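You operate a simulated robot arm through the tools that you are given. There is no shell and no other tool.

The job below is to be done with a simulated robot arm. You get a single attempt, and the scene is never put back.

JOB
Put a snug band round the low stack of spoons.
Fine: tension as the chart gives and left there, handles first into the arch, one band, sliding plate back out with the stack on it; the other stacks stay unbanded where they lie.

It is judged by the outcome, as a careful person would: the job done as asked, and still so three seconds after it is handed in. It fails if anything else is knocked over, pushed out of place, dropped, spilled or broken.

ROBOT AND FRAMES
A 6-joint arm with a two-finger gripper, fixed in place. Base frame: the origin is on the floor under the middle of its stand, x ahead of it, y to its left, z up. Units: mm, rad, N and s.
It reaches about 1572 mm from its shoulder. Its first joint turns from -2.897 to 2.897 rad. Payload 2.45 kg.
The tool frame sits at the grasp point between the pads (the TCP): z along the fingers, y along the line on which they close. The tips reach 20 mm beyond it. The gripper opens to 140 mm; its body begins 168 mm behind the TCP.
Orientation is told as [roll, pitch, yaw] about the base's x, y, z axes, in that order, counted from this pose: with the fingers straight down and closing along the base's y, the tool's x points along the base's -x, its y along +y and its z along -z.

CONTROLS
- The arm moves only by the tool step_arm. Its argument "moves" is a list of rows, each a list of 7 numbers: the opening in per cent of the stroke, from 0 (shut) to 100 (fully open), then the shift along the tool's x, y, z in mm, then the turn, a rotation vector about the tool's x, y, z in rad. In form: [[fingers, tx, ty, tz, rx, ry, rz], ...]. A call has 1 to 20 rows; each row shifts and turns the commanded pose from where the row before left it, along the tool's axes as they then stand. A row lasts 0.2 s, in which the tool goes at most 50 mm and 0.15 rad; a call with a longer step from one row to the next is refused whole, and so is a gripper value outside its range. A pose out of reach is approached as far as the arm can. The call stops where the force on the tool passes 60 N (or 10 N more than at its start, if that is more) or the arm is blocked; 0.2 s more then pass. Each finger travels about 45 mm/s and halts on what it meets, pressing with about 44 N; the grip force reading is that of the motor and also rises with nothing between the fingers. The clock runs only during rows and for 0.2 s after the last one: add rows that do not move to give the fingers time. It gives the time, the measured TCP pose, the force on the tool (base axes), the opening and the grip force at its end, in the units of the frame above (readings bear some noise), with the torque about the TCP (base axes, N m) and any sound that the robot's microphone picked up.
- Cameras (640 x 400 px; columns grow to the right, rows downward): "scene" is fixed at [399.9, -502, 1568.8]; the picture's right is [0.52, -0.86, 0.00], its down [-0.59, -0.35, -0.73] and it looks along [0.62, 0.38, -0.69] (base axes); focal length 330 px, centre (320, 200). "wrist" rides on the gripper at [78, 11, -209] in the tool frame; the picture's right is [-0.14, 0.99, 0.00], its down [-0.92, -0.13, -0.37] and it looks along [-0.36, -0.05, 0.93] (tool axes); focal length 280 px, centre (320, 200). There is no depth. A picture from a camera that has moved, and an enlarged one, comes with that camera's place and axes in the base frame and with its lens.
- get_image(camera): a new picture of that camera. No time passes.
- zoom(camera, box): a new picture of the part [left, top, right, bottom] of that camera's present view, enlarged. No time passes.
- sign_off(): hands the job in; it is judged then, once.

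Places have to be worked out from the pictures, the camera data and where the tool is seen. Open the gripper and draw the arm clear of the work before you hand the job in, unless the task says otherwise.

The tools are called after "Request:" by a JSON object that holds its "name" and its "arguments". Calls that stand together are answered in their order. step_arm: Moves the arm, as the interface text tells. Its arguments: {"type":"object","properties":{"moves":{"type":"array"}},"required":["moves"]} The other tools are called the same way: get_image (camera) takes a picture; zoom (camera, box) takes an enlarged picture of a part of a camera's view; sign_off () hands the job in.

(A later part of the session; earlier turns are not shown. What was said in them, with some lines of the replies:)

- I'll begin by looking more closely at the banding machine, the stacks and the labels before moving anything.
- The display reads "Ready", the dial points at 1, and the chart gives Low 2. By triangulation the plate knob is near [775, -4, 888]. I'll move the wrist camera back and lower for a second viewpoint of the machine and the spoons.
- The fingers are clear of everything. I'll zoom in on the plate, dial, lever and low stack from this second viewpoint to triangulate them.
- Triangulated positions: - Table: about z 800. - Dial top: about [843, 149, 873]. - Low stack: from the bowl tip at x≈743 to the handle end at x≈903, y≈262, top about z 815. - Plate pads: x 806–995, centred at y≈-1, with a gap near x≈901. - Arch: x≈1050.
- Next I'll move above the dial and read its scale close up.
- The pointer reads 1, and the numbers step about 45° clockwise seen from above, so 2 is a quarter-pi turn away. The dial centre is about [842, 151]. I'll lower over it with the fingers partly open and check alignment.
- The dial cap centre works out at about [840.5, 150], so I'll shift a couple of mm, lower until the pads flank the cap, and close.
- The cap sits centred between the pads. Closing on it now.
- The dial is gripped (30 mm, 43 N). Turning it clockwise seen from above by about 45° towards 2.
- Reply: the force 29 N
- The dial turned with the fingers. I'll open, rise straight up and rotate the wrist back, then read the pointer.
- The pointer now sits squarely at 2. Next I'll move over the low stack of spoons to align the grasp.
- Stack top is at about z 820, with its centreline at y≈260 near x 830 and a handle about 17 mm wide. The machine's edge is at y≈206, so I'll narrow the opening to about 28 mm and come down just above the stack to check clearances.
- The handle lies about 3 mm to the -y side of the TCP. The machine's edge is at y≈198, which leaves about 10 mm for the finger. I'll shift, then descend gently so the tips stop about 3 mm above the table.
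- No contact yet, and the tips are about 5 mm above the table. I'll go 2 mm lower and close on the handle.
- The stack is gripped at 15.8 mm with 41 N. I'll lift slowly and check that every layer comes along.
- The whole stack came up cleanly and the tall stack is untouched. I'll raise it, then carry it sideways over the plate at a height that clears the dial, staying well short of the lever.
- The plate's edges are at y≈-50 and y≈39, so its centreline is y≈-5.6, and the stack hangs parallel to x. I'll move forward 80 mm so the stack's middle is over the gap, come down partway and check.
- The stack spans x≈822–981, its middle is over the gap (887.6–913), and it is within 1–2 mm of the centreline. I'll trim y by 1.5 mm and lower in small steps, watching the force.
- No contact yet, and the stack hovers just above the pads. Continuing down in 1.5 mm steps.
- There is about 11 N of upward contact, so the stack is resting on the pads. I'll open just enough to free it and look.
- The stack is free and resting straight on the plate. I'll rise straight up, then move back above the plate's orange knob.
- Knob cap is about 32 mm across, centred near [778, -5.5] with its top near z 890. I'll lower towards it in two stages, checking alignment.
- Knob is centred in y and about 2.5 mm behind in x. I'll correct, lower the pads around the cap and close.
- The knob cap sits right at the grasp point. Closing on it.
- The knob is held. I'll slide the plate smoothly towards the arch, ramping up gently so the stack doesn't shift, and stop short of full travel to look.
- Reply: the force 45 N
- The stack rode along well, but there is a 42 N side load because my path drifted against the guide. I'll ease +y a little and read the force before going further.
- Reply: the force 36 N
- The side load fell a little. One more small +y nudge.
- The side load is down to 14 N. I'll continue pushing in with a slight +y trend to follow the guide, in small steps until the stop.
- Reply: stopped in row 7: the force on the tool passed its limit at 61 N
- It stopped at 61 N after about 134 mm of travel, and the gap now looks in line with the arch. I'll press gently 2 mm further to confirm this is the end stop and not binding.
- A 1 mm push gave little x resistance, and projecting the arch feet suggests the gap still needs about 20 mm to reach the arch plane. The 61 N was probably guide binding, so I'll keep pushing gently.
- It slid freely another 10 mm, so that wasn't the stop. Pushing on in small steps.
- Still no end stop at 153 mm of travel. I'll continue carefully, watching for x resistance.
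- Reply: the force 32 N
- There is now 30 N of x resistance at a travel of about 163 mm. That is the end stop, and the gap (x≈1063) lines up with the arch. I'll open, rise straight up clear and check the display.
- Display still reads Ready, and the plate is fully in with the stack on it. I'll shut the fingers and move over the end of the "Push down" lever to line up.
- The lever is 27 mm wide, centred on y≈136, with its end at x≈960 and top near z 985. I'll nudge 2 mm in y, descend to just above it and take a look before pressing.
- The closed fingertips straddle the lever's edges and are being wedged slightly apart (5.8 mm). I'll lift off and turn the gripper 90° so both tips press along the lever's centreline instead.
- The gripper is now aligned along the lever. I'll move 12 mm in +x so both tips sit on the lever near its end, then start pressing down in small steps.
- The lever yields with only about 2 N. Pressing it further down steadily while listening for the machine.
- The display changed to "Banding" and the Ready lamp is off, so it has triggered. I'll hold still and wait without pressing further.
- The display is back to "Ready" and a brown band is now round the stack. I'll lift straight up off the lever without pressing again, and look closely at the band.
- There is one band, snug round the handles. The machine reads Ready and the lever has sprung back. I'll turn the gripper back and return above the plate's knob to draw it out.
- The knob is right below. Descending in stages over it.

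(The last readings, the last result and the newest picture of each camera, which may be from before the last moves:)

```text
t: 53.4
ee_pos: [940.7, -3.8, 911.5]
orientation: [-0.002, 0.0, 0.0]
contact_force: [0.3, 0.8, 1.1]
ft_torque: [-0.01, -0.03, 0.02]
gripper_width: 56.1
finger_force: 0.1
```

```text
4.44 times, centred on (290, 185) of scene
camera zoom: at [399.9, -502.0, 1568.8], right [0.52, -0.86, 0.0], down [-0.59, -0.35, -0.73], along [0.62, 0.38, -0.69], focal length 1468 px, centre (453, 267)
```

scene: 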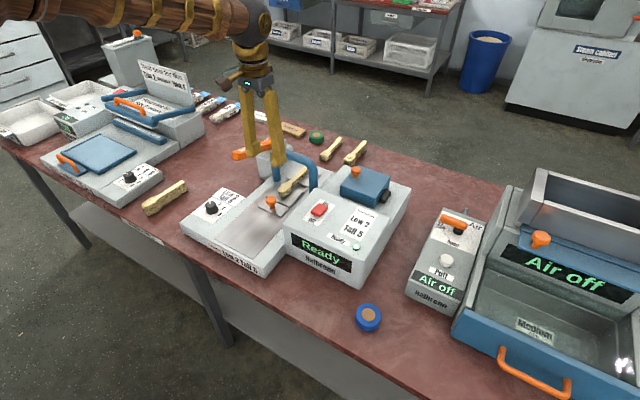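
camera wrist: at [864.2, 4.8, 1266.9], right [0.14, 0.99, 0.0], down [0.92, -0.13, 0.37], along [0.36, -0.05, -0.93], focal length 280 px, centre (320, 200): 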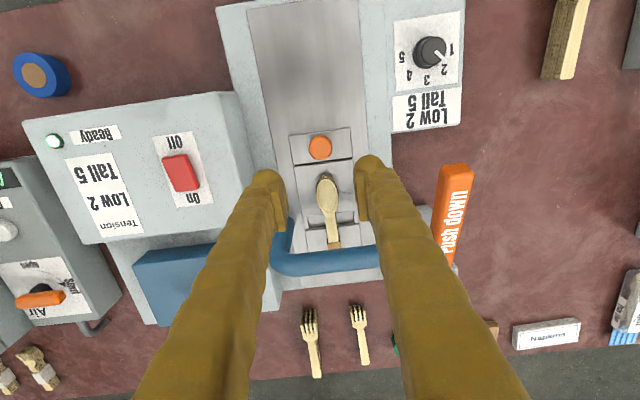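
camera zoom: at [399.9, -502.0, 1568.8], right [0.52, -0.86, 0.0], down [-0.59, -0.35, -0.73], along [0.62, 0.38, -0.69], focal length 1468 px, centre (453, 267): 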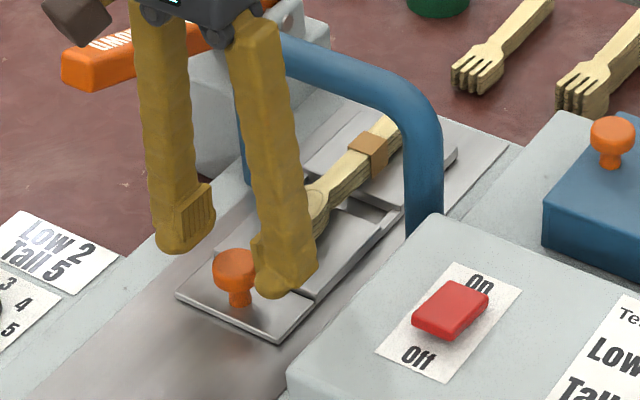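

The knob is about 1.5 mm to -y and 3.5 mm behind. I'll correct, lower around it and close.

Request:
{"name": "step_arm", "arguments": {"moves": [[40, 3.5, -1.5, 0, 0, 0, 0], [40, 0, 0, 14, 0, 0, 0], [40, 0, 0, 13, 0, 0, 0], [40, 0, 0, 0, 0, 0, 0], [0, 0, 0, 0, 0, 0, 0], [0, 0, 0, 0, 0, 0, 0], [0, 0, 0, 0, 0, 0, 0], [0, 0, 0, 0, 0, 0, 0]]}}

Request:
{"name": "get_image", "arguments": {"camera": "wrist"}}

```text
t: 55.2
ee_pos: [939.0, -4.2, 885.6]
orientation: [-0.001, 0.0, -0.001]
contact_force: [-0.5, 19.0, 0.4]
ft_torque: [0.07, 0.0, -0.02]
gripper_width: 27.6
finger_force: 44.7
```

```text
taken
camera wrist: at [859.8, 5.7, 1095.8], right [0.14, 0.99, 0.0], down [0.92, -0.13, 0.37], along [0.36, -0.05, -0.93], focal length 280 px, centre (320, 200)
```

wrist: 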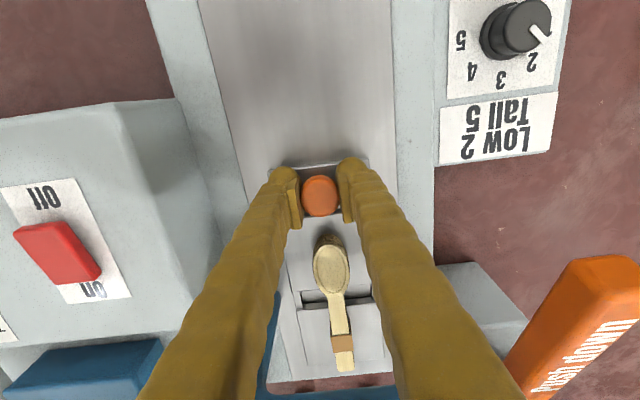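

The knob is gripped, with a 19 N side load that I'll trim out. Now I'll draw the plate back smoothly, in stages.

Request:
{"name": "step_arm", "arguments": {"moves": [[0, 0, 0.6, 0, 0, 0, 0], [0, 2, 0, 0, 0, 0, 0], [0, 4, -0.05, 0, 0, 0, 0], [0, 7, -0.1, 0, 0, 0, 0], [0, 9, -0.1, 0, 0, 0, 0], [0, 9, -0.1, 0, 0, 0, 0], [0, 9, -0.1, 0, 0, 0, 0], [0, 7, -0.1, 0, 0, 0, 0], [0, 4, 0, 0, 0, 0, 0], [0, 2, 0, 0, 0, 0, 0], [0, 0, 0, 0, 0, 0, 0]]}}

Request:
{"name": "zoom", "arguments": {"camera": "scene", "box": [230, 140, 330, 230]}}

```text
t: 57.6
ee_pos: [885.6, -5.4, 885.8]
orientation: [-0.002, 0.003, 0.001]
contact_force: [-0.2, 35.6, -22.8]
ft_torque: [0.05, -0.08, 0.03]
gripper_width: 27.8
finger_force: 45.1
```

```text
4.44 times, centred on (280, 185) of scene
camera zoom: at [399.9, -502.0, 1568.8], right [0.52, -0.86, 0.0], down [-0.59, -0.35, -0.73], along [0.62, 0.38, -0.69], focal length 1468 px, centre (498, 267)
```

zoom: 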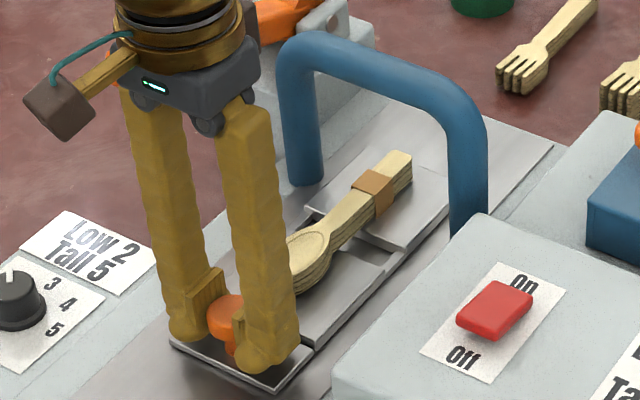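

The plate and the banded stack are coming back together. I'll trim the side and vertical loads, then keep drawing back.

Request:
{"name": "step_arm", "arguments": {"moves": [[0, 0, 1.0, 0.6, 0, 0, 0], [0, 2, 0, 0, 0, 0, 0], [0, 4, 0, 0, 0, 0, 0], [0, 7, 0, 0, 0, 0, 0], [0, 9, 0, 0, 0, 0, 0], [0, 9, 0, 0, 0, 0, 0], [0, 7, 0, 0, 0, 0, 0], [0, 4, 0, 0, 0, 0, 0], [0, 2, 0, 0, 0, 0, 0], [0, 0, 0, 0, 0, 0, 0]]}}

Request:
{"name": "zoom", "arguments": {"camera": "scene", "box": [220, 150, 320, 240]}}

```text
t: 59.8
ee_pos: [841.7, -5.7, 886.5]
orientation: [-0.001, 0.002, 0.0]
contact_force: [-1.2, 8.5, -20.1]
ft_torque: [0.0, 0.31, 0.01]
gripper_width: 27.7
finger_force: 45.1
```

```text
4.44 times, centred on (270, 195) of scene
camera zoom: at [399.9, -502.0, 1568.8], right [0.52, -0.86, 0.0], down [-0.59, -0.35, -0.73], along [0.62, 0.38, -0.69], focal length 1468 px, centre (542, 222)
```

zoom: 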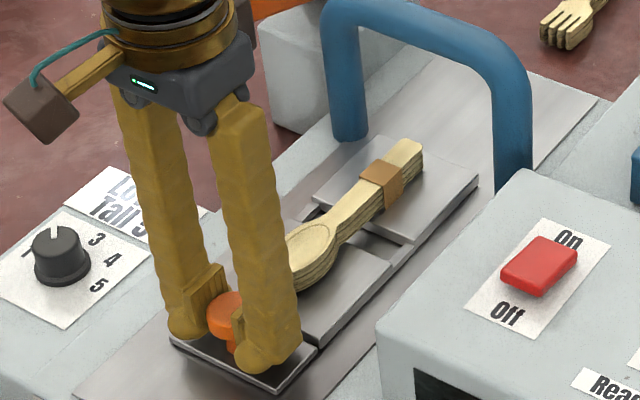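

Still fine. I'll draw it back most of the remaining 64 mm, then finish slowly to its original outward position.

Request:
{"name": "step_arm", "arguments": {"moves": [[0, 0, 0.3, 0.6, 0, 0, 0], [0, 2, 0, 0, 0, 0, 0], [0, 4, 0, 0, 0, 0, 0], [0, 7, 0, 0, 0, 0, 0], [0, 9, 0, 0, 0, 0, 0], [0, 9, 0, 0, 0, 0, 0], [0, 9, 0, 0, 0, 0, 0], [0, 7, 0, 0, 0, 0, 0], [0, 4, 0, 0, 0, 0, 0], [0, 3, 0, 0, 0, 0, 0], [0, 0, 0, 0, 0, 0, 0]]}}

Request:
{"name": "zoom", "arguments": {"camera": "scene", "box": [190, 150, 310, 260]}}

```text
t: 62.2
ee_pos: [786.8, -4.3, 886.3]
orientation: [0.0, 0.001, -0.001]
contact_force: [2.0, -27.6, 30.5]
ft_torque: [-0.25, -0.08, 0.02]
gripper_width: 27.5
finger_force: 44.6
```

```text
3.64 times, centred on (250, 205) of scene
camera zoom: at [399.9, -502.0, 1568.8], right [0.52, -0.86, 0.0], down [-0.59, -0.35, -0.73], along [0.62, 0.38, -0.69], focal length 1201 px, centre (574, 182)
```

zoom: 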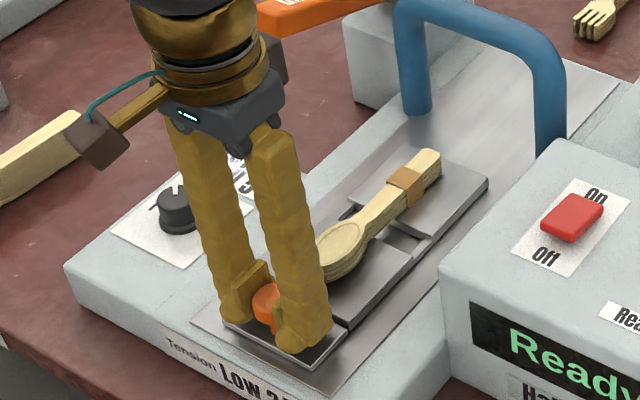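

About 9 mm to go. I'll trim the loads and ease the plate back the rest of the way, watching for the outward stop.

Request:
{"name": "step_arm", "arguments": {"moves": [[0, 0, -0.8, -0.8, 0, 0, 0], [0, 2, 0, 0, 0, 0, 0], [0, 2, 0, 0, 0, 0, 0], [0, 2, 0, 0, 0, 0, 0], [0, 2, 0, 0, 0, 0, 0], [0, 1, 0, 0, 0, 0, 0], [0, 0, 0, 0, 0, 0, 0]]}}

Request:
{"name": "zoom", "arguments": {"camera": "scene", "box": [190, 150, 310, 260]}}

Request:
{"name": "get_image", "arguments": {"camera": "wrist"}}

```text
t: 63.8
ee_pos: [777.9, -5.8, 885.7]
orientation: [-0.001, 0.003, -0.001]
contact_force: [-0.1, -12.1, -9.9]
ft_torque: [-0.06, 0.01, -0.03]
gripper_width: 27.7
finger_force: 45.3
```

```text
3.64 times, centred on (250, 205) of scene
camera zoom: at [399.9, -502.0, 1568.8], right [0.52, -0.86, 0.0], down [-0.59, -0.35, -0.73], along [0.62, 0.38, -0.69], focal length 1201 px, centre (574, 182)
```

zoom: 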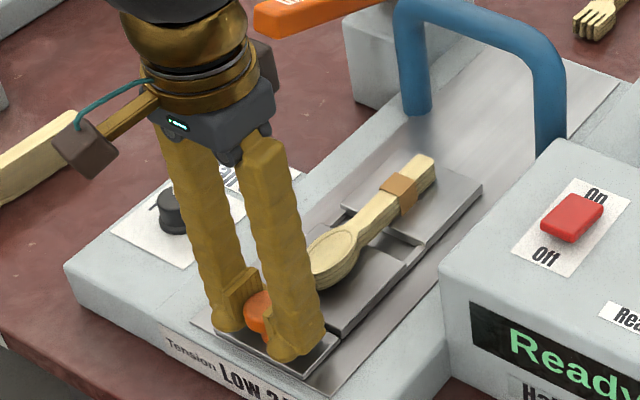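

```text
taken
camera wrist: at [700.8, 5.9, 1095.8], right [0.14, 0.99, 0.0], down [0.92, -0.13, 0.37], along [0.36, -0.05, -0.93], focal length 280 px, centre (320, 200)
```

wrist: 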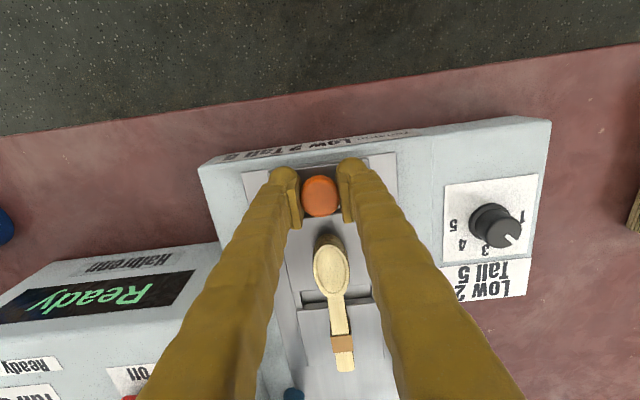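

The plate is within about 1 mm of its starting place. I'll ease it another 2 mm to be sure it's fully out against its stop.

Request:
{"name": "step_arm", "arguments": {"moves": [[0, 1, -0.4, 0, 0, 0, 0], [0, 1, 0, 0, 0, 0, 0], [0, 0, 0, 0, 0, 0, 0]]}}

Request:
{"name": "get_image", "arguments": {"camera": "wrist"}}

```text
t: 64.6
ee_pos: [777.6, -5.2, 885.9]
orientation: [-0.003, 0.0, 0.0]
contact_force: [15.0, 9.4, -25.2]
ft_torque: [-0.01, -0.15, -0.06]
gripper_width: 27.8
finger_force: 45.6
```

```text
taken
camera wrist: at [699.5, 5.7, 1095.9], right [0.14, 0.99, 0.0], down [0.92, -0.13, 0.37], along [0.36, -0.05, -0.93], focal length 280 px, centre (320, 200)
```

wrist: 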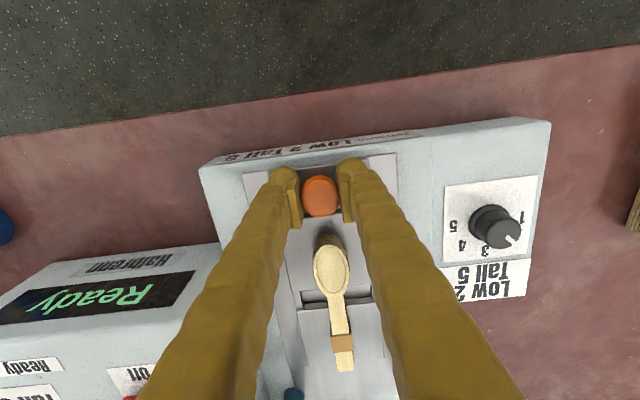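

15 N now resists in x, so the plate is back at its outward stop. I'll open, rise straight up, and draw the arm clear.

Request:
{"name": "step_arm", "arguments": {"moves": [[40, 0, 0, 0.5, 0, 0, 0], [40, 0, 0, 0, 0, 0, 0], [40, 0, 0, 0, 0, 0, 0], [40, 0, 0, -15, 0, 0, 0], [40, 0, 0, -40, 0, 0, 0], [40, 0, 0, -45, 0, 0, 0], [40, 0, 0, -45, 0, 0, 0], [40, 0, 0, -45, 0, 0, 0], [40, 0, 0, -45, 0, 0, 0], [40, 25, 25, -25, 0, 0, 0], [40, 25, 25, -25, 0, 0, 0], [40, 25, 25, -25, 0, 0, 0], [40, 0, 0, 0, 0, 0, 0]]}}

Request:
{"name": "get_image", "arguments": {"camera": "scene"}}

Request:
{"name": "zoom", "arguments": {"camera": "scene", "box": [180, 120, 410, 290]}}

Request:
{"name": "get_image", "arguments": {"camera": "wrist"}}

Request:
{"name": "zoom", "arguments": {"camera": "scene", "box": [220, 160, 300, 230]}}

```text
t: 67.4
ee_pos: [702.1, 69.6, 1196.1]
orientation: [-0.001, 0.0, 0.0]
contact_force: [0.3, -0.4, -0.2]
ft_torque: [0.02, 0.01, -0.02]
gripper_width: 55.7
finger_force: 0.1
```

```text
taken
```

scene: 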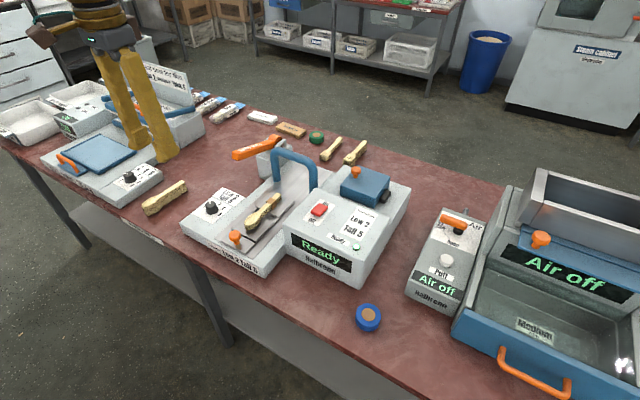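

```text
2.35 times, centred on (295, 205) of scene
camera zoom: at [399.9, -502.0, 1568.8], right [0.52, -0.86, 0.0], down [-0.59, -0.35, -0.73], along [0.62, 0.38, -0.69], focal length 777 px, centre (379, 188)
```

zoom: 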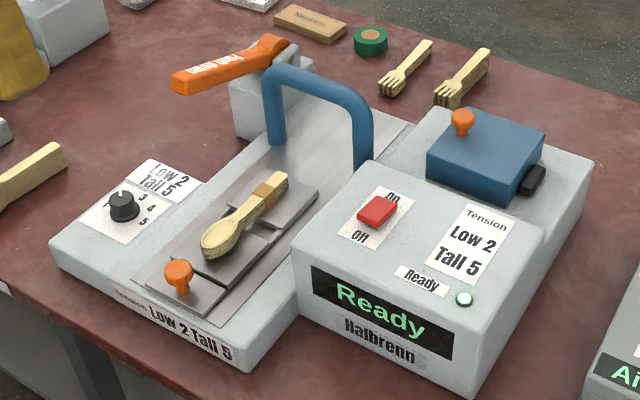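

```text
taken
camera wrist: at [623.7, 80.3, 1406.8], right [0.14, 0.99, 0.0], down [0.92, -0.13, 0.37], along [0.36, -0.05, -0.93], focal length 280 px, centre (320, 200)
```

wrist: 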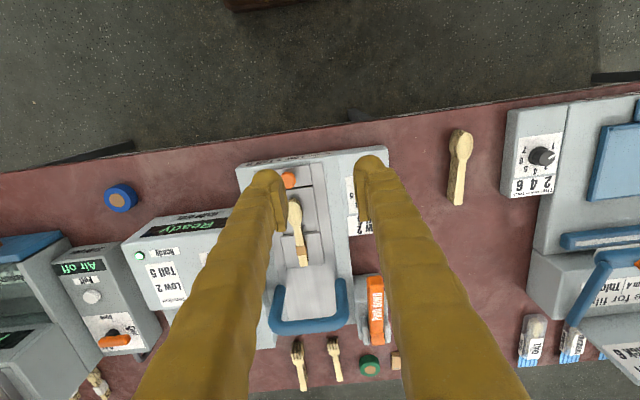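

```text
5.71 times, centred on (260, 195) of scene
camera zoom: at [399.9, -502.0, 1568.8], right [0.52, -0.86, 0.0], down [-0.59, -0.35, -0.73], along [0.62, 0.38, -0.69], focal length 1887 px, centre (663, 229)
```

zoom: 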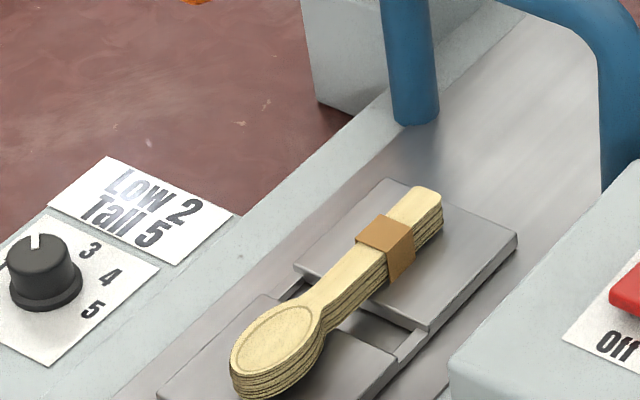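

The banded stack rests on the plate, which is fully out. The dial is still on 2 and the other stacks are untouched. I'll open the gripper fully, with the arm well clear, and let things settle.

Request:
{"name": "step_arm", "arguments": {"moves": [[100, 0, 0, -20, 0, 0, 0], [100, 0, 0, 0, 0, 0, 0], [100, 0, 0, 0, 0, 0, 0], [100, 0, 0, 0, 0, 0, 0], [100, 0, 0, 0, 0, 0, 0], [100, 0, 0, 0, 0, 0, 0]]}}

Request:
{"name": "zoom", "arguments": {"camera": "scene", "box": [130, 120, 410, 290]}}

Request:
{"name": "zoom", "arguments": {"camera": "wrist", "box": [230, 140, 400, 290]}}

```text
t: 68.8
ee_pos: [701.9, 69.3, 1215.8]
orientation: [-0.002, 0.001, 0.0]
contact_force: [-0.5, -0.8, -0.2]
ft_torque: [-0.02, 0.01, 0.01]
gripper_width: 140.1
finger_force: 0.1
```

```text
2.29 times, centred on (270, 205) of scene
camera zoom: at [399.9, -502.0, 1568.8], right [0.52, -0.86, 0.0], down [-0.59, -0.35, -0.73], along [0.62, 0.38, -0.69], focal length 755 px, centre (434, 189)
```

zoom: 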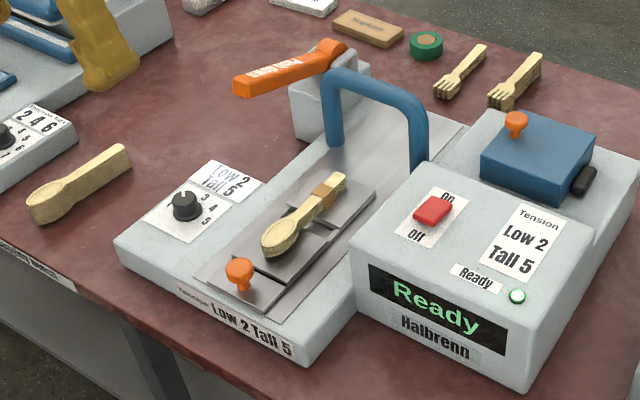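

```text
2.67 times, centred on (315, 215) of wrist
camera zoom: at [623.8, 79.8, 1425.7], right [0.14, 0.99, 0.0], down [0.92, -0.13, 0.37], along [0.36, -0.05, -0.93], focal length 748 px, centre (333, 160)
```

zoom: 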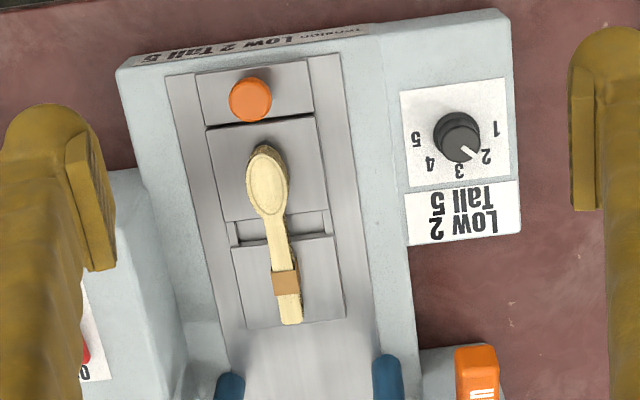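

The low stack has one snug band and is on the plate, which is back at its outer stop. The dial is left at 2, the machine reads Ready, the other stacks are unbanded where they lay, and the gripper is open and clear. Handing in.

Request:
{"name": "sign_off", "arguments": {}}

```text
The job is handed in.
```

The low stack of spoons has one snug band round its handles, and the job is handed in.

- **Tension:** I turned the dial from 1 to 2, as the chart gives for a low stack, and left it there.
- **Banding:** The stack went in handles first and the plate was pushed to its inner stop. I pressed the lever through once; the display showed "Banding" and then returned to "Ready".
- **Plate:** It is back out at its outer stop with the banded stack on it.
- **Everything else:** In the last pictures the tall spoon stack and both fork stacks are unbanded where they lay. I saw nothing knocked over or out of place. The gripper is open and the arm is clear of the work.

The band sits a little towards the handle ends rather than over the gap in the plate. I first lowered the closed fingers onto the lever across its width. They straddled it and touched it lightly, so I lifted off and turned them before the real press. The display still read "Ready" when I made that press.
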